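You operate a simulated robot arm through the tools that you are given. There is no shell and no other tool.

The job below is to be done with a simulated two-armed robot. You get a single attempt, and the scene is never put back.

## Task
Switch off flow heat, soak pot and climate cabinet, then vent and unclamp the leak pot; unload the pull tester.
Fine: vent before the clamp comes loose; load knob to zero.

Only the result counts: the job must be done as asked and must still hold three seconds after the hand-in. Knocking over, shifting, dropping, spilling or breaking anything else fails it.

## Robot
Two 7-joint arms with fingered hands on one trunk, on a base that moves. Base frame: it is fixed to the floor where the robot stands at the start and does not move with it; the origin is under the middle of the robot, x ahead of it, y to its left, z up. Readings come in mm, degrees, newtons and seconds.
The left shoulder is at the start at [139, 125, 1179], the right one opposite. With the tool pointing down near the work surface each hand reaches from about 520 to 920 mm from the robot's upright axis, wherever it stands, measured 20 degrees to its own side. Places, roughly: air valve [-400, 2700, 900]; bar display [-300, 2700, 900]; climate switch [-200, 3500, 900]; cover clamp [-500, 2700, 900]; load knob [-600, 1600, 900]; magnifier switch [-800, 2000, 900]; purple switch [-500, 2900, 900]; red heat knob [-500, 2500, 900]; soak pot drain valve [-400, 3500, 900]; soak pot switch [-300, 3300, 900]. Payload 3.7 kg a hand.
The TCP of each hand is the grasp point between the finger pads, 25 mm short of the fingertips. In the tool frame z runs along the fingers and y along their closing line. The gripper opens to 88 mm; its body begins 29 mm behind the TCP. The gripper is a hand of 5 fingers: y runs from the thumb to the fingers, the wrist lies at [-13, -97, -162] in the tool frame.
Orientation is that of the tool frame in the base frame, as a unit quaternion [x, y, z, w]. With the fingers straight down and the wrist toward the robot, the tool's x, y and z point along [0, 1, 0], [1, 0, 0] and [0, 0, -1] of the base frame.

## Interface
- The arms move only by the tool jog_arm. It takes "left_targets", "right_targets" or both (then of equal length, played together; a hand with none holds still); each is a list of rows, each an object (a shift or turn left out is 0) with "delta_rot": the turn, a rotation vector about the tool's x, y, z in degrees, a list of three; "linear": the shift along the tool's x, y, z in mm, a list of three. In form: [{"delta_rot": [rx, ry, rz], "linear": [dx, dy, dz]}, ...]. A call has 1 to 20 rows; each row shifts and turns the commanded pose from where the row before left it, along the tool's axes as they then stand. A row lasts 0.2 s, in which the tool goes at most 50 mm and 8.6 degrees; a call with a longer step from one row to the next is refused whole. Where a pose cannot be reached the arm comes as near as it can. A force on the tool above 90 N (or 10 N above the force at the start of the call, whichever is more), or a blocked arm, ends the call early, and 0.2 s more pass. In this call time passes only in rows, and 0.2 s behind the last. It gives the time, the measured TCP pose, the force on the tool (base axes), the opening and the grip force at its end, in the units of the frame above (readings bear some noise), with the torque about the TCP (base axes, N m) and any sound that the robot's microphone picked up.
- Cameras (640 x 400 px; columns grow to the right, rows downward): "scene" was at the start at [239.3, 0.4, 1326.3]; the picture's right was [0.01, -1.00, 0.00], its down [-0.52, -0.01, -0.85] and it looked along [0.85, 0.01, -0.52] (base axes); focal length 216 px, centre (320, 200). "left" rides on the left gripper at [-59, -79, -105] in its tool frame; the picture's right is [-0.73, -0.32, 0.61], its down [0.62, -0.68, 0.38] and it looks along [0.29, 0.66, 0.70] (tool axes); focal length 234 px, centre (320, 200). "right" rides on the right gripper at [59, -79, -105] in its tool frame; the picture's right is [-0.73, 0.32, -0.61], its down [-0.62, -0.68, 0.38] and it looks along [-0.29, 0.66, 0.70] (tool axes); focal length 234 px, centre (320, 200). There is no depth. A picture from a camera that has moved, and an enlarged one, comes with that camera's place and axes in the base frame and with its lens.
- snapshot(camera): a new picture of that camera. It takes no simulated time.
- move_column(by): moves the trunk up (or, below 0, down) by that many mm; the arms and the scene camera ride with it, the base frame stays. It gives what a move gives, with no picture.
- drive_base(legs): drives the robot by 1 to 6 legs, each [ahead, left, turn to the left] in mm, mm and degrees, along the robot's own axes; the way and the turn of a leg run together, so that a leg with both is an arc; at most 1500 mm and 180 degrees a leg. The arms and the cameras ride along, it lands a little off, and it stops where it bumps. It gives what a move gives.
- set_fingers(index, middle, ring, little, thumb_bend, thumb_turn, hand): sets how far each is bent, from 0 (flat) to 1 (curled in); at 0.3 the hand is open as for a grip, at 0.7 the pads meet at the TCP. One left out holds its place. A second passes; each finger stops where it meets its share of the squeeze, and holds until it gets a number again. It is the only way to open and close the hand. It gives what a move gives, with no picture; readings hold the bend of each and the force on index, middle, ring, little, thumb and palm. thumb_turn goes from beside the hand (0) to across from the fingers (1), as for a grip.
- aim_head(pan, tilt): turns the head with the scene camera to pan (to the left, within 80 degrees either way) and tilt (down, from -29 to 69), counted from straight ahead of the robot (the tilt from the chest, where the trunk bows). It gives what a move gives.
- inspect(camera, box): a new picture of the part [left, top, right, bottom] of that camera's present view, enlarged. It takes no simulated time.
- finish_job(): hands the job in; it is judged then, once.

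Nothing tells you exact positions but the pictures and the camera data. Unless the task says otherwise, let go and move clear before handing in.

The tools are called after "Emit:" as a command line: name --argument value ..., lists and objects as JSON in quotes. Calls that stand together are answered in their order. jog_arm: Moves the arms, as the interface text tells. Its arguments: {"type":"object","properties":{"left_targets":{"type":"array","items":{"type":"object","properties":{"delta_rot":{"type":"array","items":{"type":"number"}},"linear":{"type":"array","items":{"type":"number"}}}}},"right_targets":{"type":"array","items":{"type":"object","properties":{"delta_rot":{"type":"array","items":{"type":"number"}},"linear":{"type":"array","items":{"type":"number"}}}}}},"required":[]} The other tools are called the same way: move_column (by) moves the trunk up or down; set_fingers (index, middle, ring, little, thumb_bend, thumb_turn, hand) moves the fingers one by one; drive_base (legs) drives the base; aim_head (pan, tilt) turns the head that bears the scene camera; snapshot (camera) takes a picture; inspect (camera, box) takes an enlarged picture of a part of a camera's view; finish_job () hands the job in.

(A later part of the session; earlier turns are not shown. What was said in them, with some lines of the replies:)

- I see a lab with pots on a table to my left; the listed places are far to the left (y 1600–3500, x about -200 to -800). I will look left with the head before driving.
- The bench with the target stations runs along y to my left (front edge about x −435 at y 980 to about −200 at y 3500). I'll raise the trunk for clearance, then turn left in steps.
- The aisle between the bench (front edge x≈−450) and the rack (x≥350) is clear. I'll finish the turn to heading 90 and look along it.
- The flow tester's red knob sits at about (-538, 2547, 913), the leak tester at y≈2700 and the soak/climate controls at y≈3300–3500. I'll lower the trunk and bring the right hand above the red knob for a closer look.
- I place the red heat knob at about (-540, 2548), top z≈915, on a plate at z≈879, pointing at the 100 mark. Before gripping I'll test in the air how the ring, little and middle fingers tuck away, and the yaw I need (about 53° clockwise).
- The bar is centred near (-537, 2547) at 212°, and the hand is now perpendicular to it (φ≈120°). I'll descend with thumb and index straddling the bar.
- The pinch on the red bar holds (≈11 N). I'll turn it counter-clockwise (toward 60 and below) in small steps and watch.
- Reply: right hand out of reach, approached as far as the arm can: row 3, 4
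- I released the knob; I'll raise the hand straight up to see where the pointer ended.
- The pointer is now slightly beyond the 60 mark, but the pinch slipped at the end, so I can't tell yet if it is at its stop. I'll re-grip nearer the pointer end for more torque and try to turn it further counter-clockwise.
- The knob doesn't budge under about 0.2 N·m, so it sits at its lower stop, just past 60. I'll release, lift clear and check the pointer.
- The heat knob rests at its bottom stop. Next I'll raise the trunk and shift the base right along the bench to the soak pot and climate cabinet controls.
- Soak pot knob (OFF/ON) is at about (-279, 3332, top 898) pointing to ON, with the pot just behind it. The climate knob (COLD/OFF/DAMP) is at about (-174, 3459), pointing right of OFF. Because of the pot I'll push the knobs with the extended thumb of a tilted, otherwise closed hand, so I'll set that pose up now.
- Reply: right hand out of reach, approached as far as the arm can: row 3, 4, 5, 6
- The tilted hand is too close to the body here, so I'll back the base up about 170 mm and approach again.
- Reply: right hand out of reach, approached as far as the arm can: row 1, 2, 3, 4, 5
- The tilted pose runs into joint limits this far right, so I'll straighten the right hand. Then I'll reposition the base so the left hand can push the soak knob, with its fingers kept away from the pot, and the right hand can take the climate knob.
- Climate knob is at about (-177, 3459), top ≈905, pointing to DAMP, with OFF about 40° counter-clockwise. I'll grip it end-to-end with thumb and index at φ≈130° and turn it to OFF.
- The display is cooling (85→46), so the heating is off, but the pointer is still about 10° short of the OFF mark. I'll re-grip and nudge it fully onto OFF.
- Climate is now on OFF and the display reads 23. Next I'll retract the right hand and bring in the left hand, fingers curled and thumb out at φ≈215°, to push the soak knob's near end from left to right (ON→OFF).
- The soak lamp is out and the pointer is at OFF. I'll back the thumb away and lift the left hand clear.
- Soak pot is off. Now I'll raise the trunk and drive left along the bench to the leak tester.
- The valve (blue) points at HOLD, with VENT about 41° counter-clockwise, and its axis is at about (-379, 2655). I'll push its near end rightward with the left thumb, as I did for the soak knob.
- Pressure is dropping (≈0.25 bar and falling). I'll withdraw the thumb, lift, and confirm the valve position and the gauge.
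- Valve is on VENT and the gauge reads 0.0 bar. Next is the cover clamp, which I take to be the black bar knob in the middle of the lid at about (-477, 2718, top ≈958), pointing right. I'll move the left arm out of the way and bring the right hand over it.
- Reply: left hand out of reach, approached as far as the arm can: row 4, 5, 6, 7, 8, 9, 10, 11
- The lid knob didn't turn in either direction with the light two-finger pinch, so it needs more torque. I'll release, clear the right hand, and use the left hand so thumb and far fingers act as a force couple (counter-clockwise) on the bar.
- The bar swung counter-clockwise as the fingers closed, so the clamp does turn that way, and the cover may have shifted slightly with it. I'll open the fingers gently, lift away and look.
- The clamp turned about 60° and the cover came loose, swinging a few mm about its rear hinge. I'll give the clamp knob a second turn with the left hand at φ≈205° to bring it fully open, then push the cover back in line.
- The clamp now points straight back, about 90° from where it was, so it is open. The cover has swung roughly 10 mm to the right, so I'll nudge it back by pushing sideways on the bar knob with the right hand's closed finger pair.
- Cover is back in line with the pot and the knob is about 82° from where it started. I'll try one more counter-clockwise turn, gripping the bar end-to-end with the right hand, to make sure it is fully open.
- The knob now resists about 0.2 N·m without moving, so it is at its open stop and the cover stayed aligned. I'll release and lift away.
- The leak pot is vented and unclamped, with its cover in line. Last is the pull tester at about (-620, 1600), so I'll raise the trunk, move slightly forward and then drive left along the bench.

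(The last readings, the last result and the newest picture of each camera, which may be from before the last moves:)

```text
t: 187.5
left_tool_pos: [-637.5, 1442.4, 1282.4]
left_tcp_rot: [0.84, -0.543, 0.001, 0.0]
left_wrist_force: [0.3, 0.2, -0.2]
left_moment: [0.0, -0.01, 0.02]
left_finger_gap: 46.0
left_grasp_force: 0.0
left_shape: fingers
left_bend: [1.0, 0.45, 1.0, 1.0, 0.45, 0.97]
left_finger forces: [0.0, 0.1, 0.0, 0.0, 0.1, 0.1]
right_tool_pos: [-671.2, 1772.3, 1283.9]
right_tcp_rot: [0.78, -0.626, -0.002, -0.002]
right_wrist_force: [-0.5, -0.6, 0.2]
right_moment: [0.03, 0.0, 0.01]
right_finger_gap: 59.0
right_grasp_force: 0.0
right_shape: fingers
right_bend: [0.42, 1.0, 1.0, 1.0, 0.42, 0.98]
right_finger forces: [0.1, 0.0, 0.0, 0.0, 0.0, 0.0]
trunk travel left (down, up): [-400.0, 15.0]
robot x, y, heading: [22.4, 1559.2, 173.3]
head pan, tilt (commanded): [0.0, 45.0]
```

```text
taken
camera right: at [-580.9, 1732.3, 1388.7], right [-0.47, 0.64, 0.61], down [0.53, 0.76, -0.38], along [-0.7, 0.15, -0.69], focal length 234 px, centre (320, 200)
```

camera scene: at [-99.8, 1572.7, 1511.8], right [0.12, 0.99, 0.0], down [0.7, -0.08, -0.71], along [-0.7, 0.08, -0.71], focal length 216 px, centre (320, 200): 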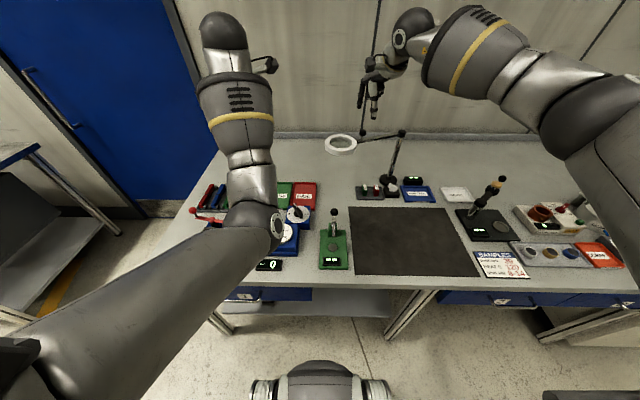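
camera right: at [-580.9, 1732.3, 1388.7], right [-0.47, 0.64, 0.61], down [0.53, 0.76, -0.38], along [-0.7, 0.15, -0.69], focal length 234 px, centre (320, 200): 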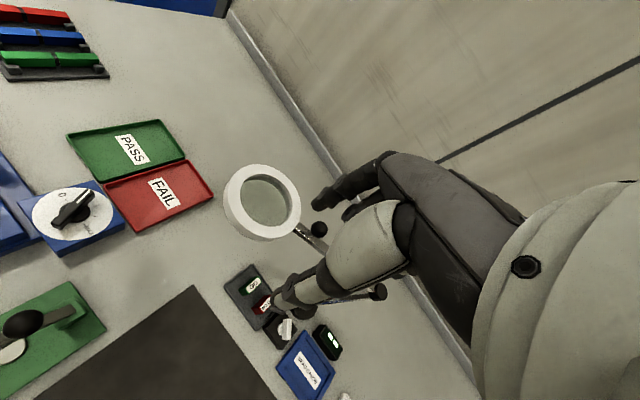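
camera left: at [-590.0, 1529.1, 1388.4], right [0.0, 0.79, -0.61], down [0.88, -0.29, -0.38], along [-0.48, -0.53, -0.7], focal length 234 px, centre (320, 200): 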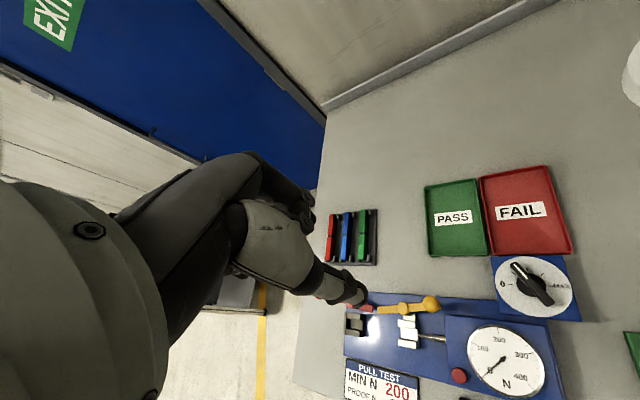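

Emit:
inspect --camera "left" --box '[480, 240, 600, 330]'

Emit:
inspect --camera "left" --box '[330, 250, 610, 400]'

Emit:
inspect --camera "right" --box '[0, 130, 200, 260]'

Emit:
inspect --camera "scene" --box '[240, 170, 360, 280]'

```text
4.44 times, centred on (540, 285) of left
camera zoom: at [-590.0, 1529.1, 1388.4], right [0.0, 0.79, -0.61], down [0.88, -0.29, -0.38], along [-0.48, -0.53, -0.7], focal length 1041 px, centre (-658, -178)
```

zoom: 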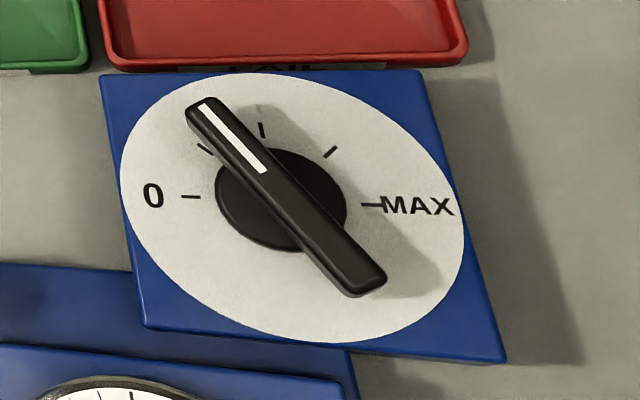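

```text
2.29 times, centred on (470, 325) of left
camera zoom: at [-590.0, 1529.1, 1388.4], right [0.0, 0.79, -0.61], down [0.88, -0.29, -0.38], along [-0.48, -0.53, -0.7], focal length 535 px, centre (-23, -86)
```

zoom: 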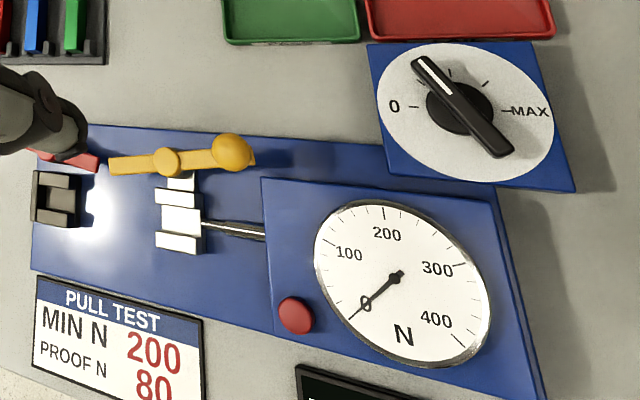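

```text
3.08 times, centred on (100, 195) of right
camera zoom: at [-580.9, 1732.3, 1388.7], right [-0.47, 0.64, 0.61], down [0.53, 0.76, -0.38], along [-0.7, 0.15, -0.69], focal length 720 px, centre (997, 215)
```

zoom: 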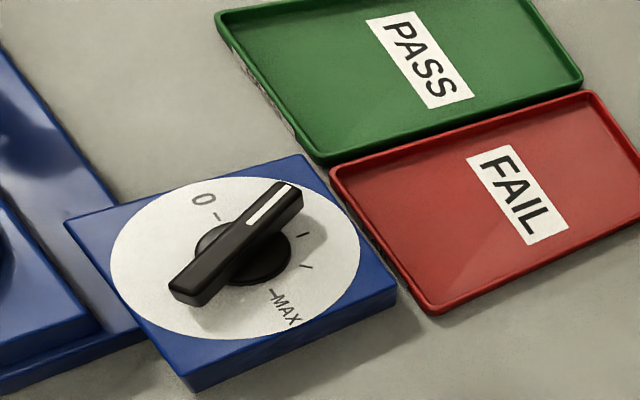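

```text
3.64 times, centred on (300, 225) of scene
camera zoom: at [-99.8, 1572.7, 1511.8], right [0.12, 0.99, 0.0], down [0.7, -0.08, -0.71], along [-0.7, 0.08, -0.71], focal length 785 px, centre (393, 109)
```

zoom: 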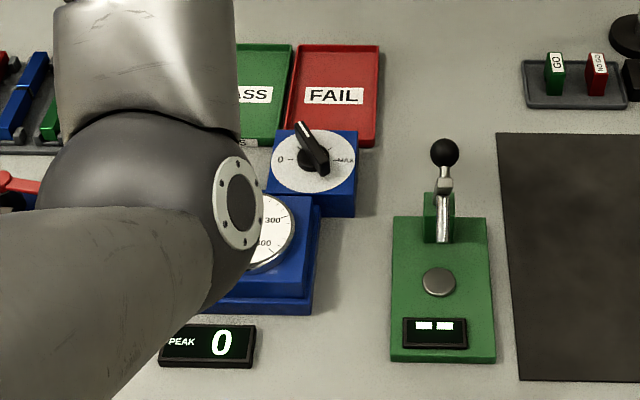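

The load knob is at about (-647, 1556, top 914), pointing about a third of the way from 0, and 0 lies about 60° further counter-clockwise. I'll first pull the right hand back from the magnifier, then lower the trunk and set the left thumb beside the knob's near end.

Emit:
jog_arm --right_targets '[{"linear": [3, -38, 0]}, {"linear": [3, -38, 0]}, {"linear": [3, -38, 0]}, {"linear": [3, -38, 0]}, {"linear": [3, -38, 0]}]'

Emit:
set_fingers --hand "left" --middle 1.0 --thumb_bend 0.5

Emit:
snapshot --camera "right"

Emit:
snapshot --camera "scene"

```text
t: 188.7
left_tool_pos: [-637.6, 1443.4, 1284.3]
left_tcp_rot: [0.84, -0.543, -0.001, 0.001]
left_wrist_force: [0.2, 0.1, -0.3]
left_moment: [0.05, 0.01, 0.0]
left_finger_gap: 46.2
left_grasp_force: 0.0
left_shape: fingers
left_bend: [1.0, 0.45, 1.0, 1.0, 0.45, 0.97]
left_finger forces: [0.0, 0.0, 0.0, 0.0, 0.0, 0.0]
right_tool_pos: [-480.4, 1799.2, 1284.4]
right_tcp_rot: [0.78, -0.626, -0.004, -0.001]
right_wrist_force: [0.3, -0.4, -0.2]
right_moment: [-0.02, 0.01, 0.0]
right_finger_gap: 58.7
right_grasp_force: 0.1
right_shape: fingers
right_bend: [0.42, 1.0, 1.0, 1.0, 0.42, 0.98]
right_finger forces: [0.0, 0.0, 0.0, 0.0, 0.1, 0.1]
trunk travel left (down, up): [-400.0, 15.0]
robot x, y, heading: [18.7, 1560.9, 173.1]
head pan, tilt (commanded): [0.0, 45.0]
```

```text
t: 189.7
left_tool_pos: [-637.1, 1443.2, 1284.1]
left_tcp_rot: [0.84, -0.543, 0.001, 0.0]
left_wrist_force: [0.0, -0.3, 0.5]
left_moment: [0.0, 0.01, 0.0]
left_finger_gap: 44.1
left_grasp_force: 0.0
left_shape: fingers
left_bend: [1.0, 1.0, 1.0, 1.0, 0.5, 0.97]
left_finger forces: [0.0, 0.0, 0.1, 0.1, 0.1, 0.1]
right_tool_pos: [-480.7, 1799.4, 1283.3]
right_tcp_rot: [0.779, -0.627, -0.002, -0.002]
right_wrist_force: [0.1, 0.3, -0.3]
right_moment: [-0.02, -0.04, 0.0]
right_finger_gap: 58.6
right_grasp_force: 0.0
right_shape: fingers
right_bend: [0.42, 1.0, 1.0, 1.0, 0.42, 0.98]
right_finger forces: [0.0, 0.0, 0.0, 0.0, 0.0, 0.0]
trunk travel left (down, up): [-400.0, 15.0]
robot x, y, heading: [21.6, 1557.7, 173.0]
head pan, tilt (commanded): [0.0, 45.0]
```

```text
taken
camera right: at [-391.7, 1758.6, 1388.4], right [-0.47, 0.64, 0.61], down [0.53, 0.76, -0.38], along [-0.7, 0.15, -0.69], focal length 234 px, centre (320, 200)
```

right: 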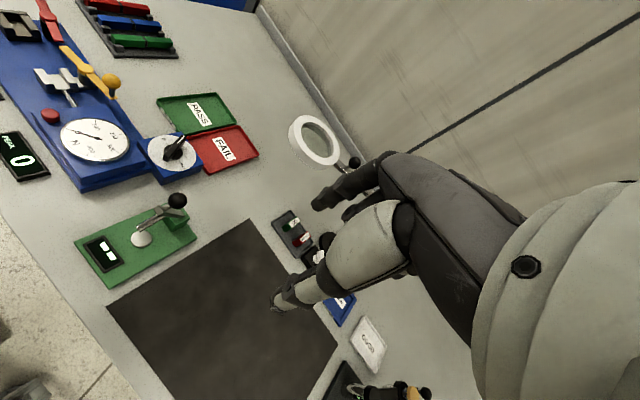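

```text
taken
camera scene: at [-99.8, 1572.8, 1511.8], right [0.12, 0.99, 0.0], down [0.7, -0.08, -0.71], along [-0.7, 0.08, -0.71], focal length 216 px, centre (320, 200)
```

scene: 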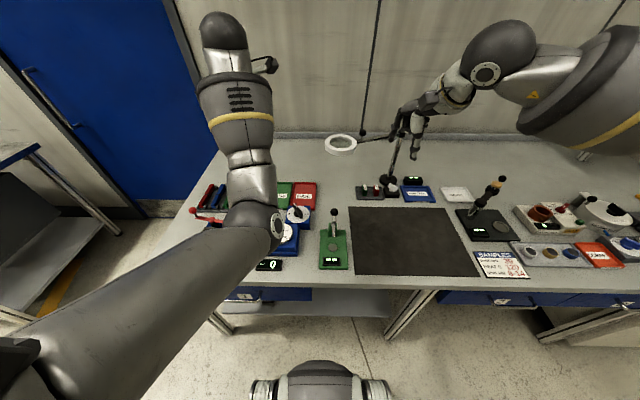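

Emit:
move_column --by -200

Emit:
jog_arm --left_targets '[{"delta_rot": [0, 0, -5.5]}, {"delta_rot": [0, 0, -5.5]}, {"linear": [-28.5, -21, 0]}, {"linear": [-28.5, -21, 0]}]'

Emit:
snapshot --camera "left"

Emit:
snapshot --camera "right"

Emit:
snapshot --camera "scene"

```text
t: 191.9
left_tool_pos: [-637.3, 1443.0, 1085.4]
left_tcp_rot: [0.839, -0.544, 0.0, 0.001]
left_wrist_force: [-0.1, -0.1, -0.1]
left_moment: [-0.02, 0.02, 0.01]
left_finger_gap: 44.2
left_grasp_force: 0.0
left_shape: fingers
left_bend: [1.0, 1.0, 1.0, 1.0, 0.5, 0.97]
left_finger forces: [0.0, 0.1, 0.0, 0.0, 0.1, 0.0]
right_tool_pos: [-481.9, 1797.6, 1084.2]
right_tcp_rot: [0.779, -0.627, -0.003, 0.0]
right_wrist_force: [-0.5, 0.2, 0.6]
right_moment: [0.01, 0.01, -0.02]
right_finger_gap: 59.0
right_grasp_force: 0.0
right_shape: fingers
right_bend: [0.42, 1.0, 1.0, 1.0, 0.42, 0.98]
right_finger forces: [0.0, 0.1, 0.1, 0.0, 0.0, 0.0]
trunk travel left (down, up): [-200.0, 215.0]
robot x, y, heading: [20.5, 1561.6, 173.2]
head pan, tilt (commanded): [0.0, 45.0]
```

```text
t: 192.9
left_tool_pos: [-635.8, 1514.8, 1083.1]
left_tcp_rot: [0.888, -0.461, 0.0, 0.001]
left_wrist_force: [-1.3, 0.2, -0.4]
left_moment: [-0.01, -0.03, 0.05]
left_finger_gap: 44.2
left_grasp_force: 0.0
left_shape: fingers
left_bend: [1.0, 1.0, 1.0, 1.0, 0.5, 0.97]
left_finger forces: [0.0, 0.1, 0.1, 0.1, 0.0, 0.1]
right_tool_pos: [-481.8, 1799.1, 1083.5]
right_tcp_rot: [0.779, -0.627, -0.003, -0.001]
right_wrist_force: [0.1, -0.4, 0.6]
right_moment: [-0.01, -0.02, -0.02]
right_finger_gap: 58.9
right_grasp_force: 0.2
right_shape: fingers
right_bend: [0.42, 1.0, 1.0, 1.0, 0.42, 0.98]
right_finger forces: [0.1, 0.1, 0.0, 0.0, 0.0, 0.1]
trunk travel left (down, up): [-200.0, 215.0]
robot x, y, heading: [25.9, 1562.4, 173.1]
head pan, tilt (commanded): [0.0, 45.0]
```

```text
taken
camera left: at [-605.4, 1608.4, 1188.1], right [-0.16, 0.78, -0.61], down [0.92, -0.12, -0.38], along [-0.37, -0.62, -0.69], focal length 234 px, centre (320, 200)
```

left: 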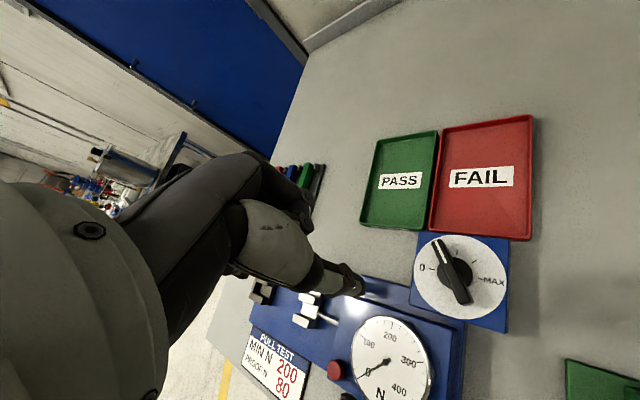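

```text
taken
camera right: at [-392.2, 1758.6, 1188.4], right [-0.47, 0.64, 0.61], down [0.53, 0.76, -0.38], along [-0.7, 0.15, -0.69], focal length 234 px, centre (320, 200)
```

right: 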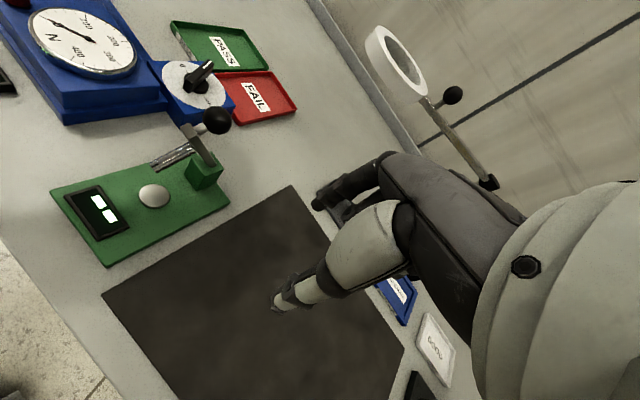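

```text
taken
camera scene: at [-210.4, 1586.3, 1306.0], right [0.12, 0.99, 0.0], down [0.7, -0.08, -0.71], along [-0.7, 0.08, -0.71], focal length 216 px, centre (320, 200)
```

scene: 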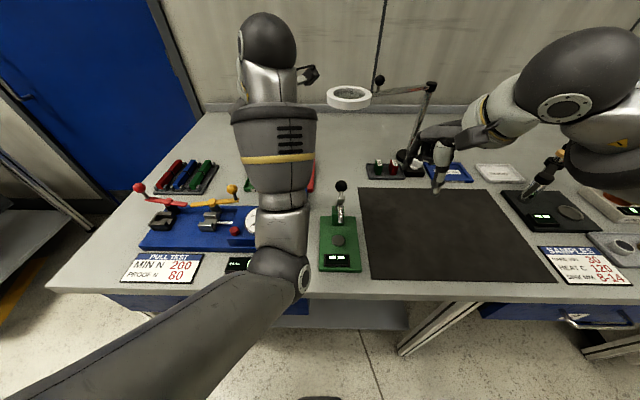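

Emit:
inspect --camera "left" --box '[400, 220, 530, 340]'

Emit:
inspect --camera "right" --box '[130, 30, 260, 140]'

```text
3.33 times, centred on (465, 280) of left
camera zoom: at [-605.4, 1608.4, 1188.1], right [-0.16, 0.78, -0.61], down [0.92, -0.12, -0.38], along [-0.37, -0.62, -0.69], focal length 781 px, centre (-163, -67)
```

zoom: 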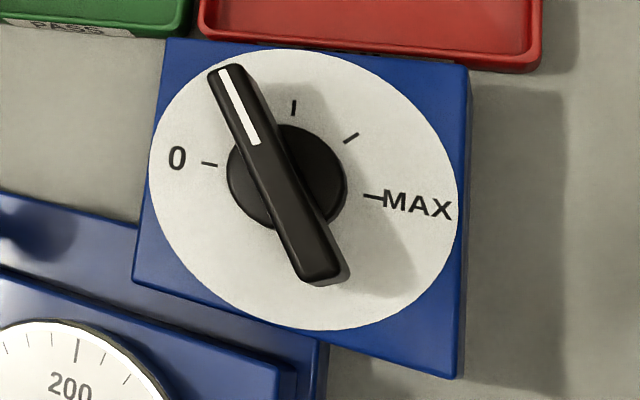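

```text
3.64 times, centred on (195, 85) of right
camera zoom: at [-392.2, 1758.6, 1188.4], right [-0.47, 0.64, 0.61], down [0.53, 0.76, -0.38], along [-0.7, 0.15, -0.69], focal length 852 px, centre (774, 618)
```

zoom: 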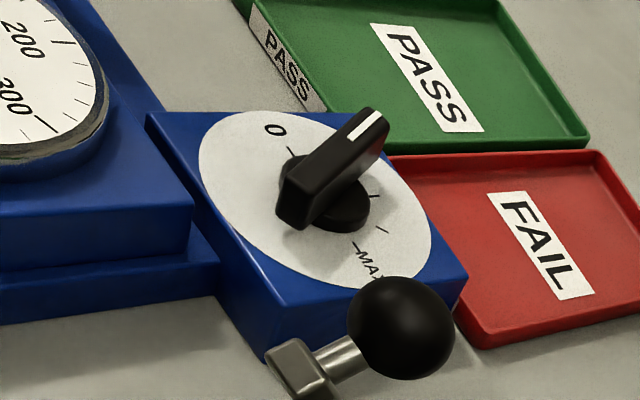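

Emit:
jog_arm --left_targets '[{"linear": [0, 0, 40]}, {"linear": [0, 0, 40]}, {"linear": [0, 0, 40]}, {"linear": [0, 0, 38]}]'

Emit:
inspect --camera "left" --box '[300, 180, 500, 310]'

Emit:
inspect --camera "right" --box '[130, 10, 260, 120]'

```text
t: 193.9
left_tool_pos: [-637.2, 1514.0, 924.8]
left_tcp_rot: [0.887, -0.461, -0.001, 0.0]
left_wrist_force: [0.3, -0.1, 0.3]
left_moment: [-0.02, 0.02, 0.01]
left_finger_gap: 44.5
left_grasp_force: 0.0
left_shape: fingers
left_bend: [1.0, 1.0, 1.0, 1.0, 0.5, 0.97]
left_finger forces: [0.0, 0.1, 0.0, 0.1, 0.0, 0.1]
right_tool_pos: [-481.5, 1798.3, 1082.4]
right_tcp_rot: [0.779, -0.627, -0.002, -0.002]
right_wrist_force: [0.0, -0.5, 0.2]
right_moment: [0.01, -0.01, -0.01]
right_finger_gap: 58.9
right_grasp_force: 0.0
right_shape: fingers
right_bend: [0.42, 1.0, 1.0, 1.0, 0.42, 0.98]
right_finger forces: [0.0, 0.1, 0.1, 0.1, 0.0, 0.0]
trunk travel left (down, up): [-200.0, 215.0]
robot x, y, heading: [23.5, 1559.5, 173.3]
head pan, tilt (commanded): [0.0, 45.0]
```

```text
3.08 times, centred on (400, 245) of left
camera zoom: at [-606.2, 1607.3, 1030.3], right [-0.15, 0.78, -0.61], down [0.92, -0.12, -0.38], along [-0.37, -0.62, -0.7], focal length 720 px, centre (74, 62)
```

zoom: 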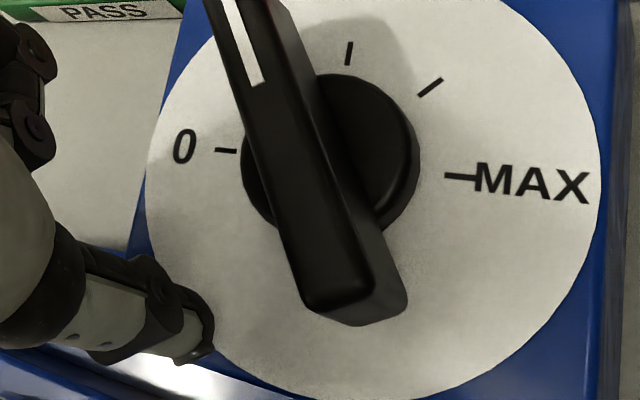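

```text
3.64 times, centred on (195, 65) of right
camera zoom: at [-392.2, 1758.3, 1188.4], right [-0.47, 0.64, 0.61], down [0.53, 0.76, -0.38], along [-0.7, 0.15, -0.69], focal length 852 px, centre (774, 691)
```

zoom: 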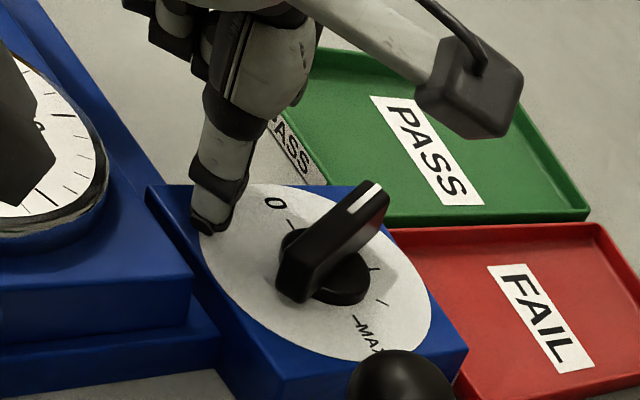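

Emit:
jog_arm --left_targets '[{"linear": [-7, -1.3, 0]}, {"linear": [-6.9, -1.2, 0]}, {"linear": [-3.9, -2.7, 0]}, {"linear": [-3.8, -2.8, 0]}]'

Emit:
inspect --camera "right" --box '[130, 10, 260, 120]'

Emit:
inspect --camera "left" --box '[300, 180, 500, 310]'

```text
t: 194.9
left_tool_pos: [-642.5, 1535.4, 925.1]
left_tcp_rot: [0.888, -0.461, 0.0, -0.001]
left_wrist_force: [0.4, -1.3, -0.5]
left_moment: [0.0, 0.0, -0.05]
left_finger_gap: 43.9
left_grasp_force: 0.6
left_shape: fingers
left_bend: [1.0, 1.0, 1.0, 1.0, 0.5, 0.98]
left_finger forces: [0.0, 0.0, 0.0, 0.0, 0.9, 0.1]
right_tool_pos: [-481.4, 1799.4, 1083.1]
right_tcp_rot: [0.779, -0.627, -0.002, -0.002]
right_wrist_force: [0.4, 0.8, -0.1]
right_moment: [0.0, 0.01, 0.01]
right_finger_gap: 58.7
right_grasp_force: 0.1
right_shape: fingers
right_bend: [0.42, 1.0, 1.0, 1.0, 0.42, 0.98]
right_finger forces: [0.0, 0.0, 0.0, 0.0, 0.0, 0.0]
trunk travel left (down, up): [-200.0, 215.0]
robot x, y, heading: [21.6, 1554.7, 173.1]
head pan, tilt (commanded): [0.0, 45.0]
```

```text
3.64 times, centred on (195, 65) of right
camera zoom: at [-392.1, 1758.2, 1188.6], right [-0.47, 0.64, 0.61], down [0.53, 0.76, -0.38], along [-0.7, 0.15, -0.69], focal length 852 px, centre (774, 691)
```

zoom: 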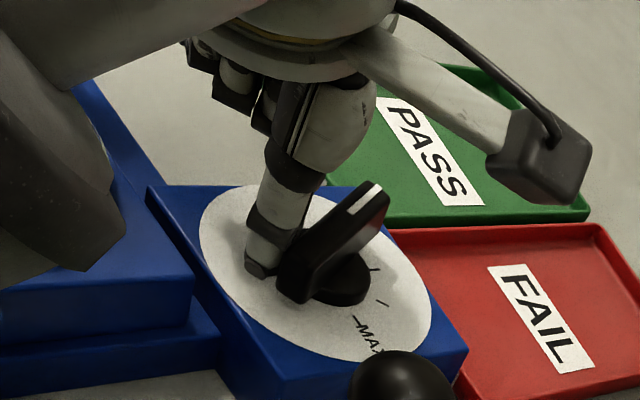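

```text
3.08 times, centred on (400, 245) of left
camera zoom: at [-611.5, 1629.4, 1030.3], right [-0.15, 0.78, -0.61], down [0.92, -0.12, -0.38], along [-0.37, -0.62, -0.7], focal length 720 px, centre (74, 62)
```

zoom: 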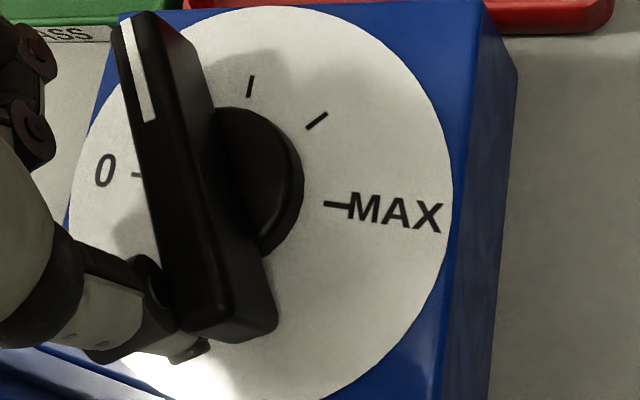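

Emit:
jog_arm --left_targets '[{"linear": [-4.7, -1.4, 0]}, {"linear": [-4.6, -1.4, 0]}, {"linear": [-3.7, 0.1, 0]}, {"linear": [-3.7, 0.1, 0]}]'

Emit:
inspect --camera "right" --box '[130, 10, 260, 120]'

Emit:
inspect --camera "left" --box '[270, 150, 470, 280]'

```text
t: 195.9
left_tool_pos: [-650.7, 1550.8, 926.3]
left_tcp_rot: [0.887, -0.461, -0.001, 0.0]
left_wrist_force: [1.5, -2.3, 2.2]
left_moment: [0.01, -0.08, -0.08]
left_finger_gap: 44.7
left_grasp_force: 1.8
left_shape: fingers
left_bend: [1.0, 1.0, 1.0, 1.0, 0.49, 0.99]
left_finger forces: [0.0, 0.1, 0.1, 0.1, 3.0, 0.0]
right_tool_pos: [-481.3, 1797.9, 1084.6]
right_tcp_rot: [0.779, -0.627, -0.002, -0.002]
right_wrist_force: [-0.1, -0.3, -0.2]
right_moment: [0.01, 0.0, 0.01]
right_finger_gap: 58.8
right_grasp_force: 0.1
right_shape: fingers
right_bend: [0.42, 1.0, 1.0, 1.0, 0.42, 0.98]
right_finger forces: [0.0, 0.1, 0.0, 0.1, 0.0, 0.0]
trunk travel left (down, up): [-200.0, 215.0]
robot x, y, heading: [19.2, 1559.8, 173.3]
head pan, tilt (commanded): [0.0, 45.0]
```

```text
3.64 times, centred on (195, 65) of right
camera zoom: at [-391.8, 1758.2, 1188.6], right [-0.47, 0.64, 0.61], down [0.53, 0.76, -0.38], along [-0.71, 0.15, -0.69], focal length 852 px, centre (774, 691)
```

zoom: 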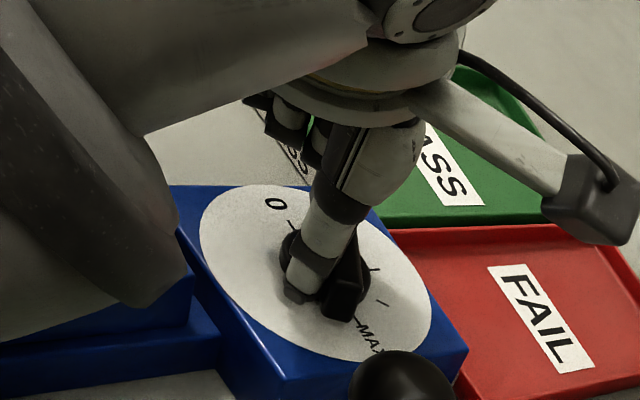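

```text
3.08 times, centred on (370, 215) of left
camera zoom: at [-619.2, 1644.6, 1030.4], right [-0.15, 0.78, -0.61], down [0.92, -0.12, -0.38], along [-0.37, -0.62, -0.7], focal length 720 px, centre (166, 154)
```

zoom: 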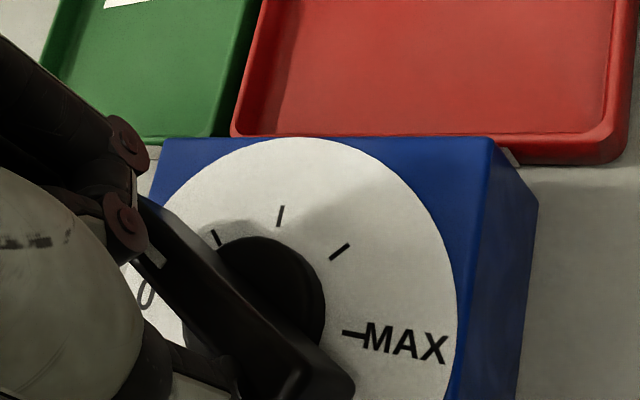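

Emit:
jog_arm --left_targets '[{"linear": [-4.7, 1.2, 0]}, {"linear": [-4.5, 1.9, 0]}]'

Emit:
inspect --camera "right" --box '[130, 10, 260, 120]'

Emit:
inspect --camera "left" --box '[250, 130, 450, 280]'

```text
t: 196.5
left_tool_pos: [-657.3, 1557.0, 925.9]
left_tcp_rot: [0.887, -0.461, -0.001, 0.0]
left_wrist_force: [2.0, -2.3, 0.9]
left_moment: [-0.01, -0.03, -0.07]
left_finger_gap: 44.5
left_grasp_force: 1.5
left_shape: fingers
left_bend: [1.0, 1.0, 1.0, 1.0, 0.48, 0.99]
left_finger forces: [0.0, 0.1, 0.0, 0.0, 3.3, 0.0]
right_tool_pos: [-482.6, 1798.2, 1084.0]
right_tcp_rot: [0.779, -0.627, -0.003, 0.0]
right_wrist_force: [-0.5, -0.9, -0.4]
right_moment: [-0.01, -0.02, 0.01]
right_finger_gap: 58.9
right_grasp_force: 0.1
right_shape: fingers
right_bend: [0.42, 1.0, 1.0, 1.0, 0.42, 0.98]
right_finger forces: [0.0, 0.0, 0.1, 0.0, 0.0, 0.0]
trunk travel left (down, up): [-200.0, 215.0]
robot x, y, heading: [20.4, 1557.9, 173.4]
head pan, tilt (commanded): [0.0, 45.0]
```

```text
3.64 times, centred on (195, 65) of right
camera zoom: at [-391.7, 1758.2, 1188.7], right [-0.47, 0.64, 0.61], down [0.53, 0.76, -0.38], along [-0.71, 0.15, -0.69], focal length 852 px, centre (774, 691)
```

zoom: 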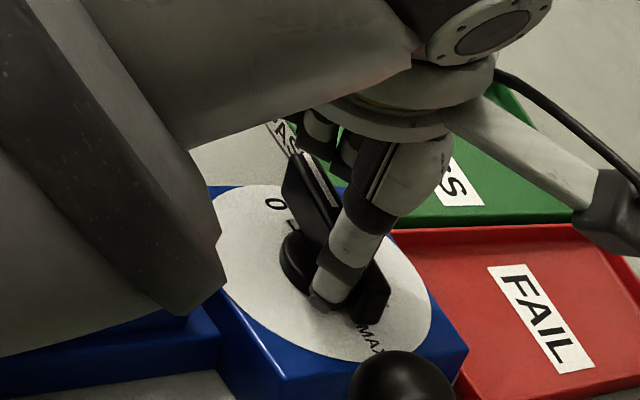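

```text
2.67 times, centred on (350, 205) of left
camera zoom: at [-626.7, 1650.5, 1030.7], right [-0.15, 0.78, -0.61], down [0.92, -0.12, -0.38], along [-0.37, -0.62, -0.7], focal length 624 px, centre (240, 187)
```

zoom: 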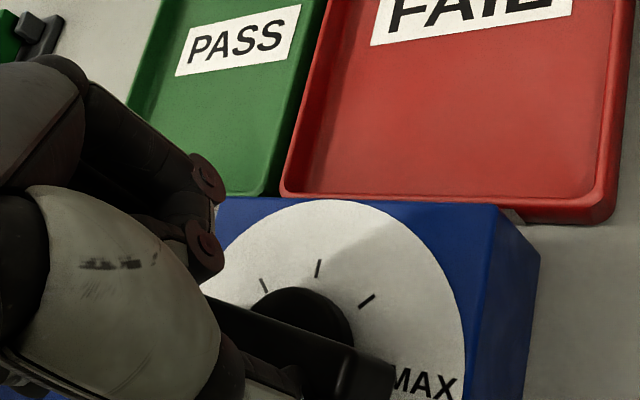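

Emit:
jog_arm --left_targets '[{"linear": [-3.6, 2.4, 0]}, {"linear": [-1.5, 1.5, 0]}]'

Emit:
inspect --camera "right" --box '[130, 10, 260, 120]'

```text
t: 197.1
left_tool_pos: [-663.6, 1558.7, 926.9]
left_tcp_rot: [0.888, -0.46, 0.0, 0.0]
left_wrist_force: [6.4, -2.4, 1.9]
left_moment: [0.01, -0.12, -0.15]
left_finger_gap: 45.7
left_grasp_force: 3.0
left_shape: fingers
left_bend: [1.0, 1.0, 1.0, 1.0, 0.47, 1.0]
left_finger forces: [0.1, 0.0, 0.0, 0.0, 6.2, 0.1]
right_tool_pos: [-482.0, 1798.3, 1084.1]
right_tcp_rot: [0.779, -0.626, -0.003, -0.001]
right_wrist_force: [0.2, 0.6, 0.2]
right_moment: [-0.02, 0.03, 0.01]
right_finger_gap: 58.8
right_grasp_force: 0.1
right_shape: fingers
right_bend: [0.42, 1.0, 1.0, 1.0, 0.42, 0.98]
right_finger forces: [0.0, 0.0, 0.0, 0.0, 0.0, 0.1]
trunk travel left (down, up): [-200.0, 215.0]
robot x, y, heading: [23.6, 1560.3, 173.2]
head pan, tilt (commanded): [0.0, 45.0]
```

```text
3.64 times, centred on (195, 65) of right
camera zoom: at [-391.2, 1758.0, 1188.9], right [-0.47, 0.64, 0.61], down [0.53, 0.76, -0.38], along [-0.71, 0.15, -0.69], focal length 852 px, centre (774, 691)
```

zoom: 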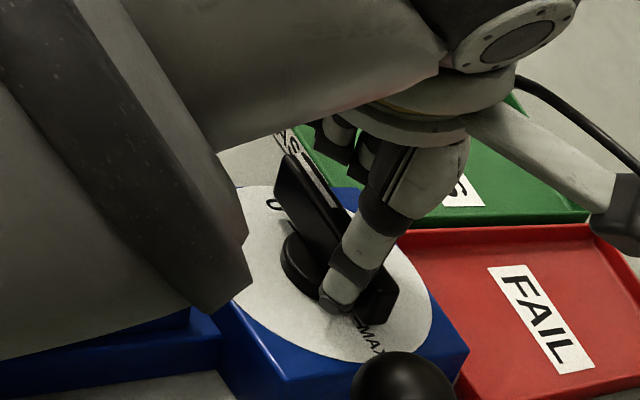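

Emit:
jog_arm --left_targets '[{"linear": [-1.2, 1.6, 0]}]'

Emit:
inspect --camera "right" --box '[150, 30, 230, 110]'

```text
t: 197.5
left_tool_pos: [-665.0, 1558.7, 926.5]
left_tcp_rot: [0.888, -0.46, -0.001, 0.0]
left_wrist_force: [6.6, -2.2, 1.5]
left_moment: [0.01, -0.09, -0.21]
left_finger_gap: 46.3
left_grasp_force: 3.4
left_shape: fingers
left_bend: [1.0, 1.0, 1.0, 1.0, 0.46, 1.0]
left_finger forces: [0.1, 0.0, 0.1, 0.0, 7.0, 0.0]
right_tool_pos: [-481.3, 1799.3, 1083.2]
right_tcp_rot: [0.78, -0.626, -0.003, 0.0]
right_wrist_force: [0.0, 0.1, -0.4]
right_moment: [0.01, -0.03, 0.02]
right_finger_gap: 58.7
right_grasp_force: 0.1
right_shape: fingers
right_bend: [0.42, 1.0, 1.0, 1.0, 0.42, 0.98]
right_finger forces: [0.0, 0.0, 0.0, 0.1, 0.1, 0.1]
trunk travel left (down, up): [-200.0, 215.0]
robot x, y, heading: [22.3, 1562.8, 173.1]
head pan, tilt (commanded): [0.0, 45.0]
```

```text
5.00 times, centred on (190, 70) of right
camera zoom: at [-391.2, 1758.1, 1188.9], right [-0.47, 0.64, 0.61], down [0.53, 0.76, -0.38], along [-0.71, 0.15, -0.69], focal length 1171 px, centre (970, 850)
```

zoom: 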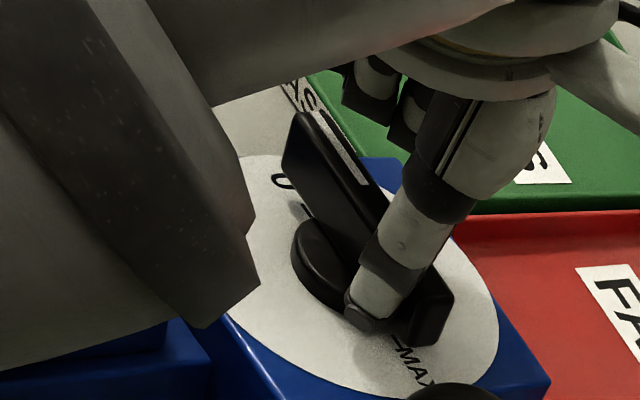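

The knob is against its zero stop (thumb force rising, no more motion). I'll back the thumb off toward me, lift and check.

Emit:
jog_arm --left_targets '[{"linear": [6, -4, 0]}, {"linear": [6, -4, 0]}, {"linear": [0, 0, -35]}, {"linear": [0, 0, -45]}, {"linear": [0, 0, -45]}, {"linear": [0, 0, -30]}]'

Emit:
inspect --camera "left" --box '[380, 190, 560, 330]'

Emit:
inspect --camera "right" --box '[0, 0, 300, 200]'

```text
t: 198.9
left_tool_pos: [-651.4, 1553.2, 1080.9]
left_tcp_rot: [0.888, -0.461, 0.0, 0.0]
left_wrist_force: [0.1, 0.2, 0.2]
left_moment: [0.04, 0.01, 0.03]
left_finger_gap: 44.3
left_grasp_force: 0.1
left_shape: fingers
left_bend: [1.0, 1.0, 1.0, 1.0, 0.5, 0.98]
left_finger forces: [0.0, 0.0, 0.0, 0.0, 0.0, 0.0]
right_tool_pos: [-482.1, 1797.6, 1084.1]
right_tcp_rot: [0.779, -0.627, -0.003, -0.001]
right_wrist_force: [-0.4, 0.1, -0.6]
right_moment: [-0.01, 0.01, -0.04]
right_finger_gap: 58.7
right_grasp_force: 0.1
right_shape: fingers
right_bend: [0.42, 1.0, 1.0, 1.0, 0.42, 0.98]
right_finger forces: [0.0, 0.1, 0.0, 0.0, 0.0, 0.1]
trunk travel left (down, up): [-200.0, 215.0]
robot x, y, heading: [23.0, 1560.7, 173.1]
head pan, tilt (commanded): [0.0, 45.0]
```

```text
2.86 times, centred on (470, 260) of left
camera zoom: at [-621.8, 1647.3, 1186.0], right [-0.15, 0.78, -0.61], down [0.92, -0.12, -0.38], along [-0.37, -0.62, -0.7], focal length 669 px, centre (-109, 29)
```

zoom: 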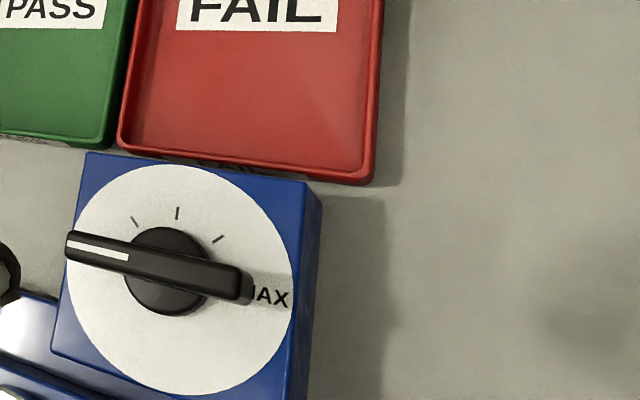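

```text
2.00 times, centred on (150, 100) of right
camera zoom: at [-391.9, 1758.3, 1188.6], right [-0.47, 0.64, 0.61], down [0.53, 0.76, -0.38], along [-0.71, 0.15, -0.69], focal length 468 px, centre (660, 400)
```

zoom: 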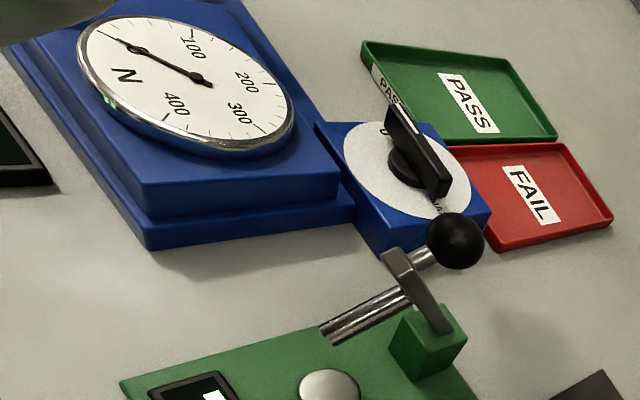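

Emit:
aim_head --pan -50 --tilt 30

Emit:
snapshot --camera "scene"

```text
t: 200.1
left_tool_pos: [-652.9, 1553.4, 1080.1]
left_tcp_rot: [0.887, -0.461, 0.0, 0.0]
left_wrist_force: [0.4, 0.4, 0.0]
left_moment: [-0.02, -0.02, 0.01]
left_finger_gap: 44.3
left_grasp_force: 0.2
left_shape: fingers
left_bend: [1.0, 1.0, 1.0, 1.0, 0.5, 0.98]
left_finger forces: [0.0, 0.0, 0.1, 0.0, 0.0, 0.1]
right_tool_pos: [-482.8, 1798.5, 1083.6]
right_tcp_rot: [0.779, -0.627, -0.002, -0.002]
right_wrist_force: [-0.3, 0.6, 0.5]
right_moment: [-0.02, -0.01, -0.04]
right_finger_gap: 58.8
right_grasp_force: 0.0
right_shape: fingers
right_bend: [0.42, 1.0, 1.0, 1.0, 0.42, 0.98]
right_finger forces: [0.0, 0.1, 0.0, 0.1, 0.0, 0.1]
trunk travel left (down, up): [-200.0, 215.0]
robot x, y, heading: [26.5, 1559.9, 173.4]
head pan, tilt (commanded): [-50.0, 30.0]
```

```text
taken
camera scene: at [-179.2, 1652.0, 1328.6], right [0.84, 0.55, 0.0], down [0.27, -0.42, -0.87], along [-0.47, 0.72, -0.5], focal length 216 px, centre (320, 200)
```

scene: 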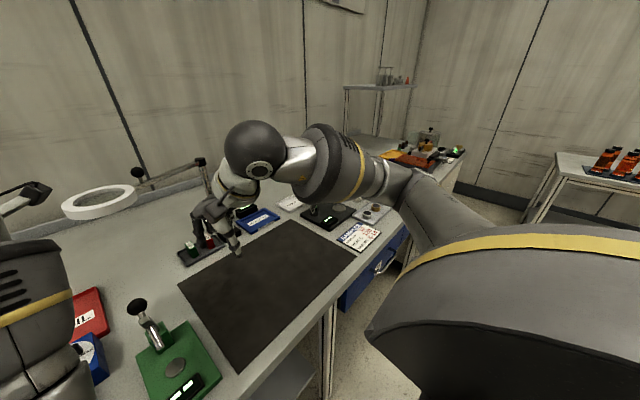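

Emit:
move_column --by 200

Emit:
drive_base --legs '[[0, -1000, 0], [-100, 0, 0]]'

Emit:
aim_head --pan 0 --tilt 45

Emit:
snapshot --camera "scene"

Emit:
snapshot --camera "right"

Emit:
snapshot --camera "left"

```text
t: 202.3
left_tool_pos: [-652.7, 1552.0, 1280.1]
left_tcp_rot: [0.888, -0.46, 0.0, 0.0]
left_wrist_force: [0.4, -0.5, 0.2]
left_moment: [0.01, 0.01, -0.01]
left_finger_gap: 44.3
left_grasp_force: 0.1
left_shape: fingers
left_bend: [1.0, 1.0, 1.0, 1.0, 0.5, 0.98]
left_finger forces: [0.0, 0.0, 0.1, 0.0, 0.0, 0.0]
right_tool_pos: [-481.9, 1797.8, 1283.4]
right_tcp_rot: [0.779, -0.627, -0.002, -0.002]
right_wrist_force: [-0.7, -0.7, 0.4]
right_moment: [0.01, 0.03, 0.01]
right_finger_gap: 58.8
right_grasp_force: 0.1
right_shape: fingers
right_bend: [0.42, 1.0, 1.0, 1.0, 0.42, 0.98]
right_finger forces: [0.0, 0.0, 0.0, 0.1, 0.1, 0.0]
trunk travel left (down, up): [-400.0, 15.0]
robot x, y, heading: [21.8, 1564.4, 173.3]
head pan, tilt (commanded): [-50.0, 30.0]
```

```text
t: 212.0
left_tool_pos: [-431.6, 2528.6, 1280.5]
left_tcp_rot: [0.886, -0.464, 0.0, 0.0]
left_wrist_force: [-0.3, -0.2, 0.0]
left_moment: [0.01, 0.04, 0.02]
left_finger_gap: 44.0
left_grasp_force: 0.0
left_shape: fingers
left_bend: [1.0, 1.0, 1.0, 1.0, 0.5, 0.98]
left_finger forces: [0.0, 0.1, 0.0, 0.0, 0.0, 0.1]
right_tool_pos: [-259.6, 2772.3, 1284.0]
right_tcp_rot: [0.777, -0.629, -0.002, -0.001]
right_wrist_force: [0.6, 0.3, -0.1]
right_moment: [0.0, -0.02, -0.01]
right_finger_gap: 58.8
right_grasp_force: 0.0
right_shape: fingers
right_bend: [0.42, 1.0, 1.0, 1.0, 0.42, 0.98]
right_finger forces: [0.0, 0.0, 0.1, 0.0, 0.0, 0.0]
trunk travel left (down, up): [-400.0, 15.0]
robot x, y, heading: [243.2, 2526.4, 172.9]
head pan, tilt (commanded): [-50.0, 30.0]
```

```text
t: 213.2
left_tool_pos: [-432.9, 2528.6, 1280.2]
left_tcp_rot: [0.886, -0.463, 0.0, -0.001]
left_wrist_force: [0.2, 0.3, -0.4]
left_moment: [-0.03, -0.01, 0.0]
left_finger_gap: 44.3
left_grasp_force: 0.0
left_shape: fingers
left_bend: [1.0, 1.0, 1.0, 1.0, 0.5, 0.98]
left_finger forces: [0.1, 0.0, 0.0, 0.0, 0.0, 0.0]
right_tool_pos: [-261.8, 2772.9, 1282.8]
right_tcp_rot: [0.778, -0.629, -0.002, -0.001]
right_wrist_force: [-0.1, -0.3, -0.5]
right_moment: [0.0, 0.03, 0.01]
right_finger_gap: 58.6
right_grasp_force: 0.1
right_shape: fingers
right_bend: [0.42, 1.0, 1.0, 1.0, 0.42, 0.98]
right_finger forces: [0.0, 0.0, 0.0, 0.0, 0.1, 0.0]
trunk travel left (down, up): [-400.0, 15.0]
robot x, y, heading: [237.3, 2529.0, 172.5]
head pan, tilt (commanded): [0.0, 45.0]
```

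```text
taken
camera scene: at [119.7, 2544.6, 1511.8], right [0.13, 0.99, 0.0], down [0.7, -0.09, -0.71], along [-0.7, 0.09, -0.71], focal length 216 px, centre (320, 200)
```

scene: 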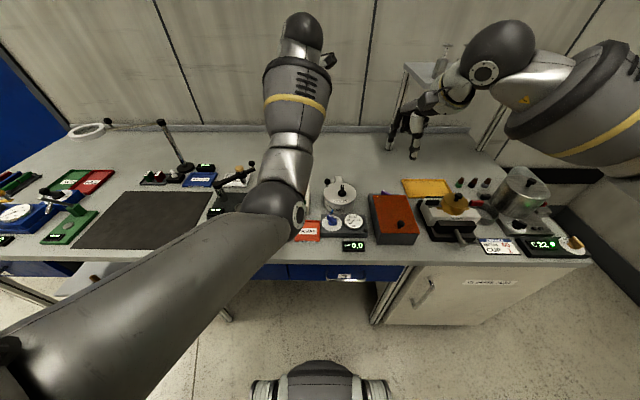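

```text
taken
camera right: at [-171.5, 2731.8, 1388.4], right [-0.47, 0.64, 0.61], down [0.54, 0.75, -0.38], along [-0.7, 0.15, -0.69], focal length 234 px, centre (320, 200)
```

right: 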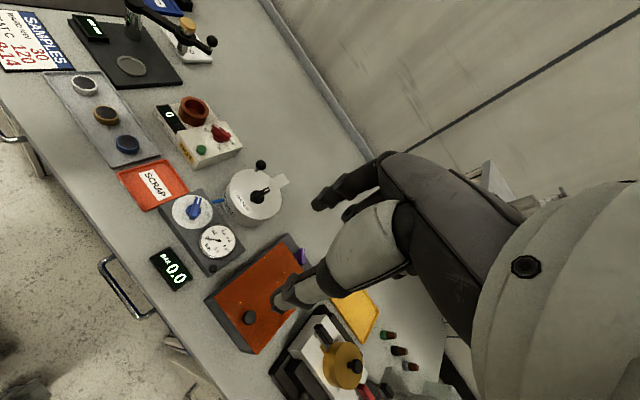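

```text
taken
camera left: at [-401.7, 2622.3, 1385.2], right [-0.15, 0.78, -0.61], down [0.92, -0.12, -0.38], along [-0.37, -0.61, -0.7], focal length 234 px, centre (320, 200)
```

left: 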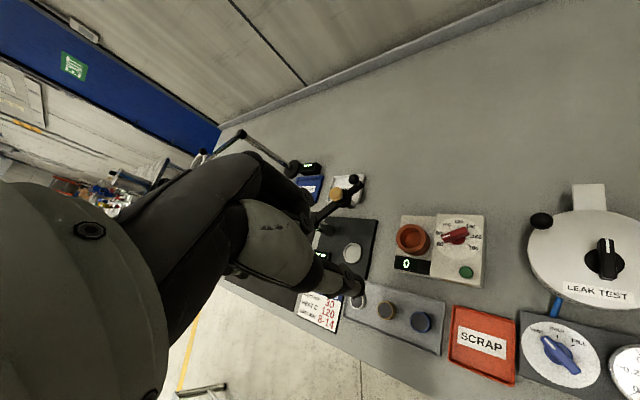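

Emit:
inspect --camera "right" --box '[140, 80, 300, 280]'

Emit:
inspect --camera "left" --box '[385, 200, 495, 300]'

Emit:
inspect --camera "scene" --box '[480, 170, 600, 265]'

Emit:
inspect --camera "scene" --box '[0, 150, 120, 250]'

```text
2.00 times, centred on (220, 180) of right
camera zoom: at [-171.5, 2731.8, 1388.4], right [-0.47, 0.64, 0.61], down [0.54, 0.75, -0.38], along [-0.7, 0.15, -0.69], focal length 468 px, centre (520, 240)
```

zoom: 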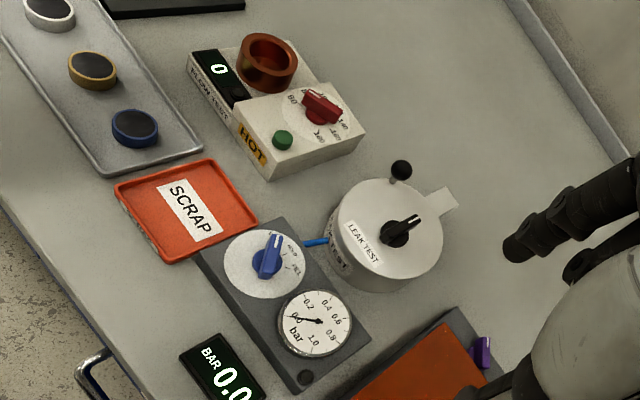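

```text
4.00 times, centred on (440, 250) of left
camera zoom: at [-401.7, 2622.3, 1385.2], right [-0.15, 0.78, -0.61], down [0.92, -0.12, -0.38], along [-0.37, -0.61, -0.7], focal length 937 px, centre (-160, 0)
```

zoom: 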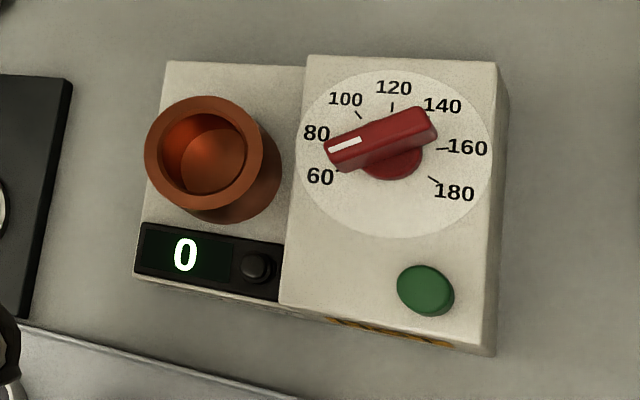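

```text
4.21 times, centred on (540, 218) of scene
camera zoom: at [119.7, 2544.6, 1511.8], right [0.13, 0.99, 0.0], down [0.7, -0.09, -0.71], along [-0.7, 0.09, -0.71], focal length 909 px, centre (-606, 126)
```

zoom: 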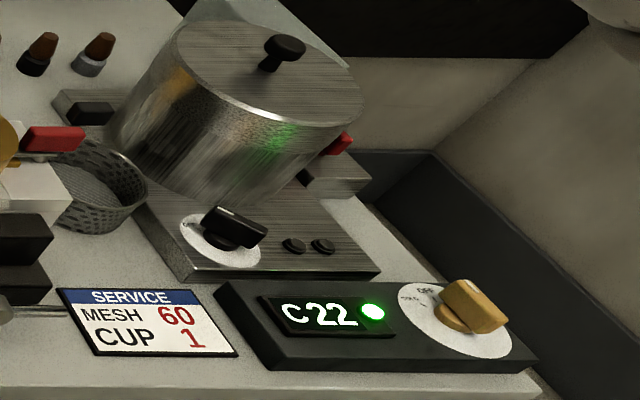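

```text
4.00 times, centred on (60, 200) of scene
camera zoom: at [119.7, 2544.6, 1511.8], right [0.13, 0.99, 0.0], down [0.7, -0.09, -0.71], along [-0.7, 0.09, -0.71], focal length 864 px, centre (1360, 200)
```

zoom: 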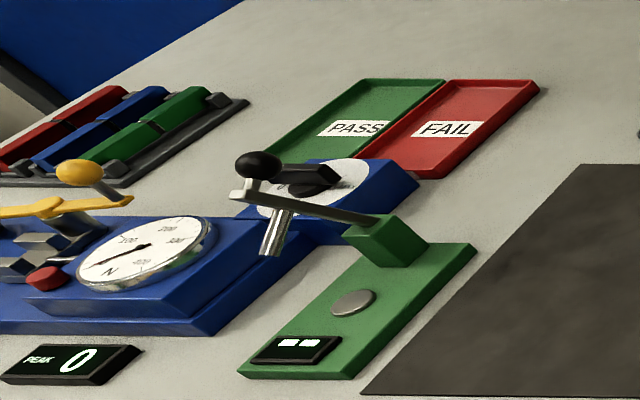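

All six controls check out:
- **Flow heat knob:** at its bottom stop.
- **Soak pot:** OFF, lamps dark.
- **Climate:** OFF, display 22.
- **Leak tester:** on VENT at 0.0 bar, clamp open with its lamp out, cover in line.
- **Pull tester:** load knob on 0.

Both hands are empty and high above the bench, so I'm handing in.

Emit:
finish_job

```text
The job is handed in.
```

I worked all six controls and handed the job in. The one point I'm not certain of is the flow heat, because its knob has no OFF mark.

| Item | Final state |
|---|---|
| Flow heat | Red knob turned down to its bottom stop, at the 60 mark. It would not turn further, so I took that as off. |
| Soak pot | Switch on OFF, red lamp out. |
| Climate cabinet | Switch on OFF, display fell from 85 to 22. Its green lamp stayed lit throughout. |
| Leak pot, vented | Valve on VENT, gauge at 0.0 bar before I touched the clamp. |
| Leak pot, unclamped | Clamp turned about 90° to its open stop, lamp out. |
| Pull tester | Load knob against its stop at 0. |

When the clamp came loose, the leak pot cover swung about 10 mm to the right on its rear hinge. I pushed it back until it lined up with the pot. Nothing else looked moved in the final pictures, and both hands were empty and clear of the bench at hand-in.
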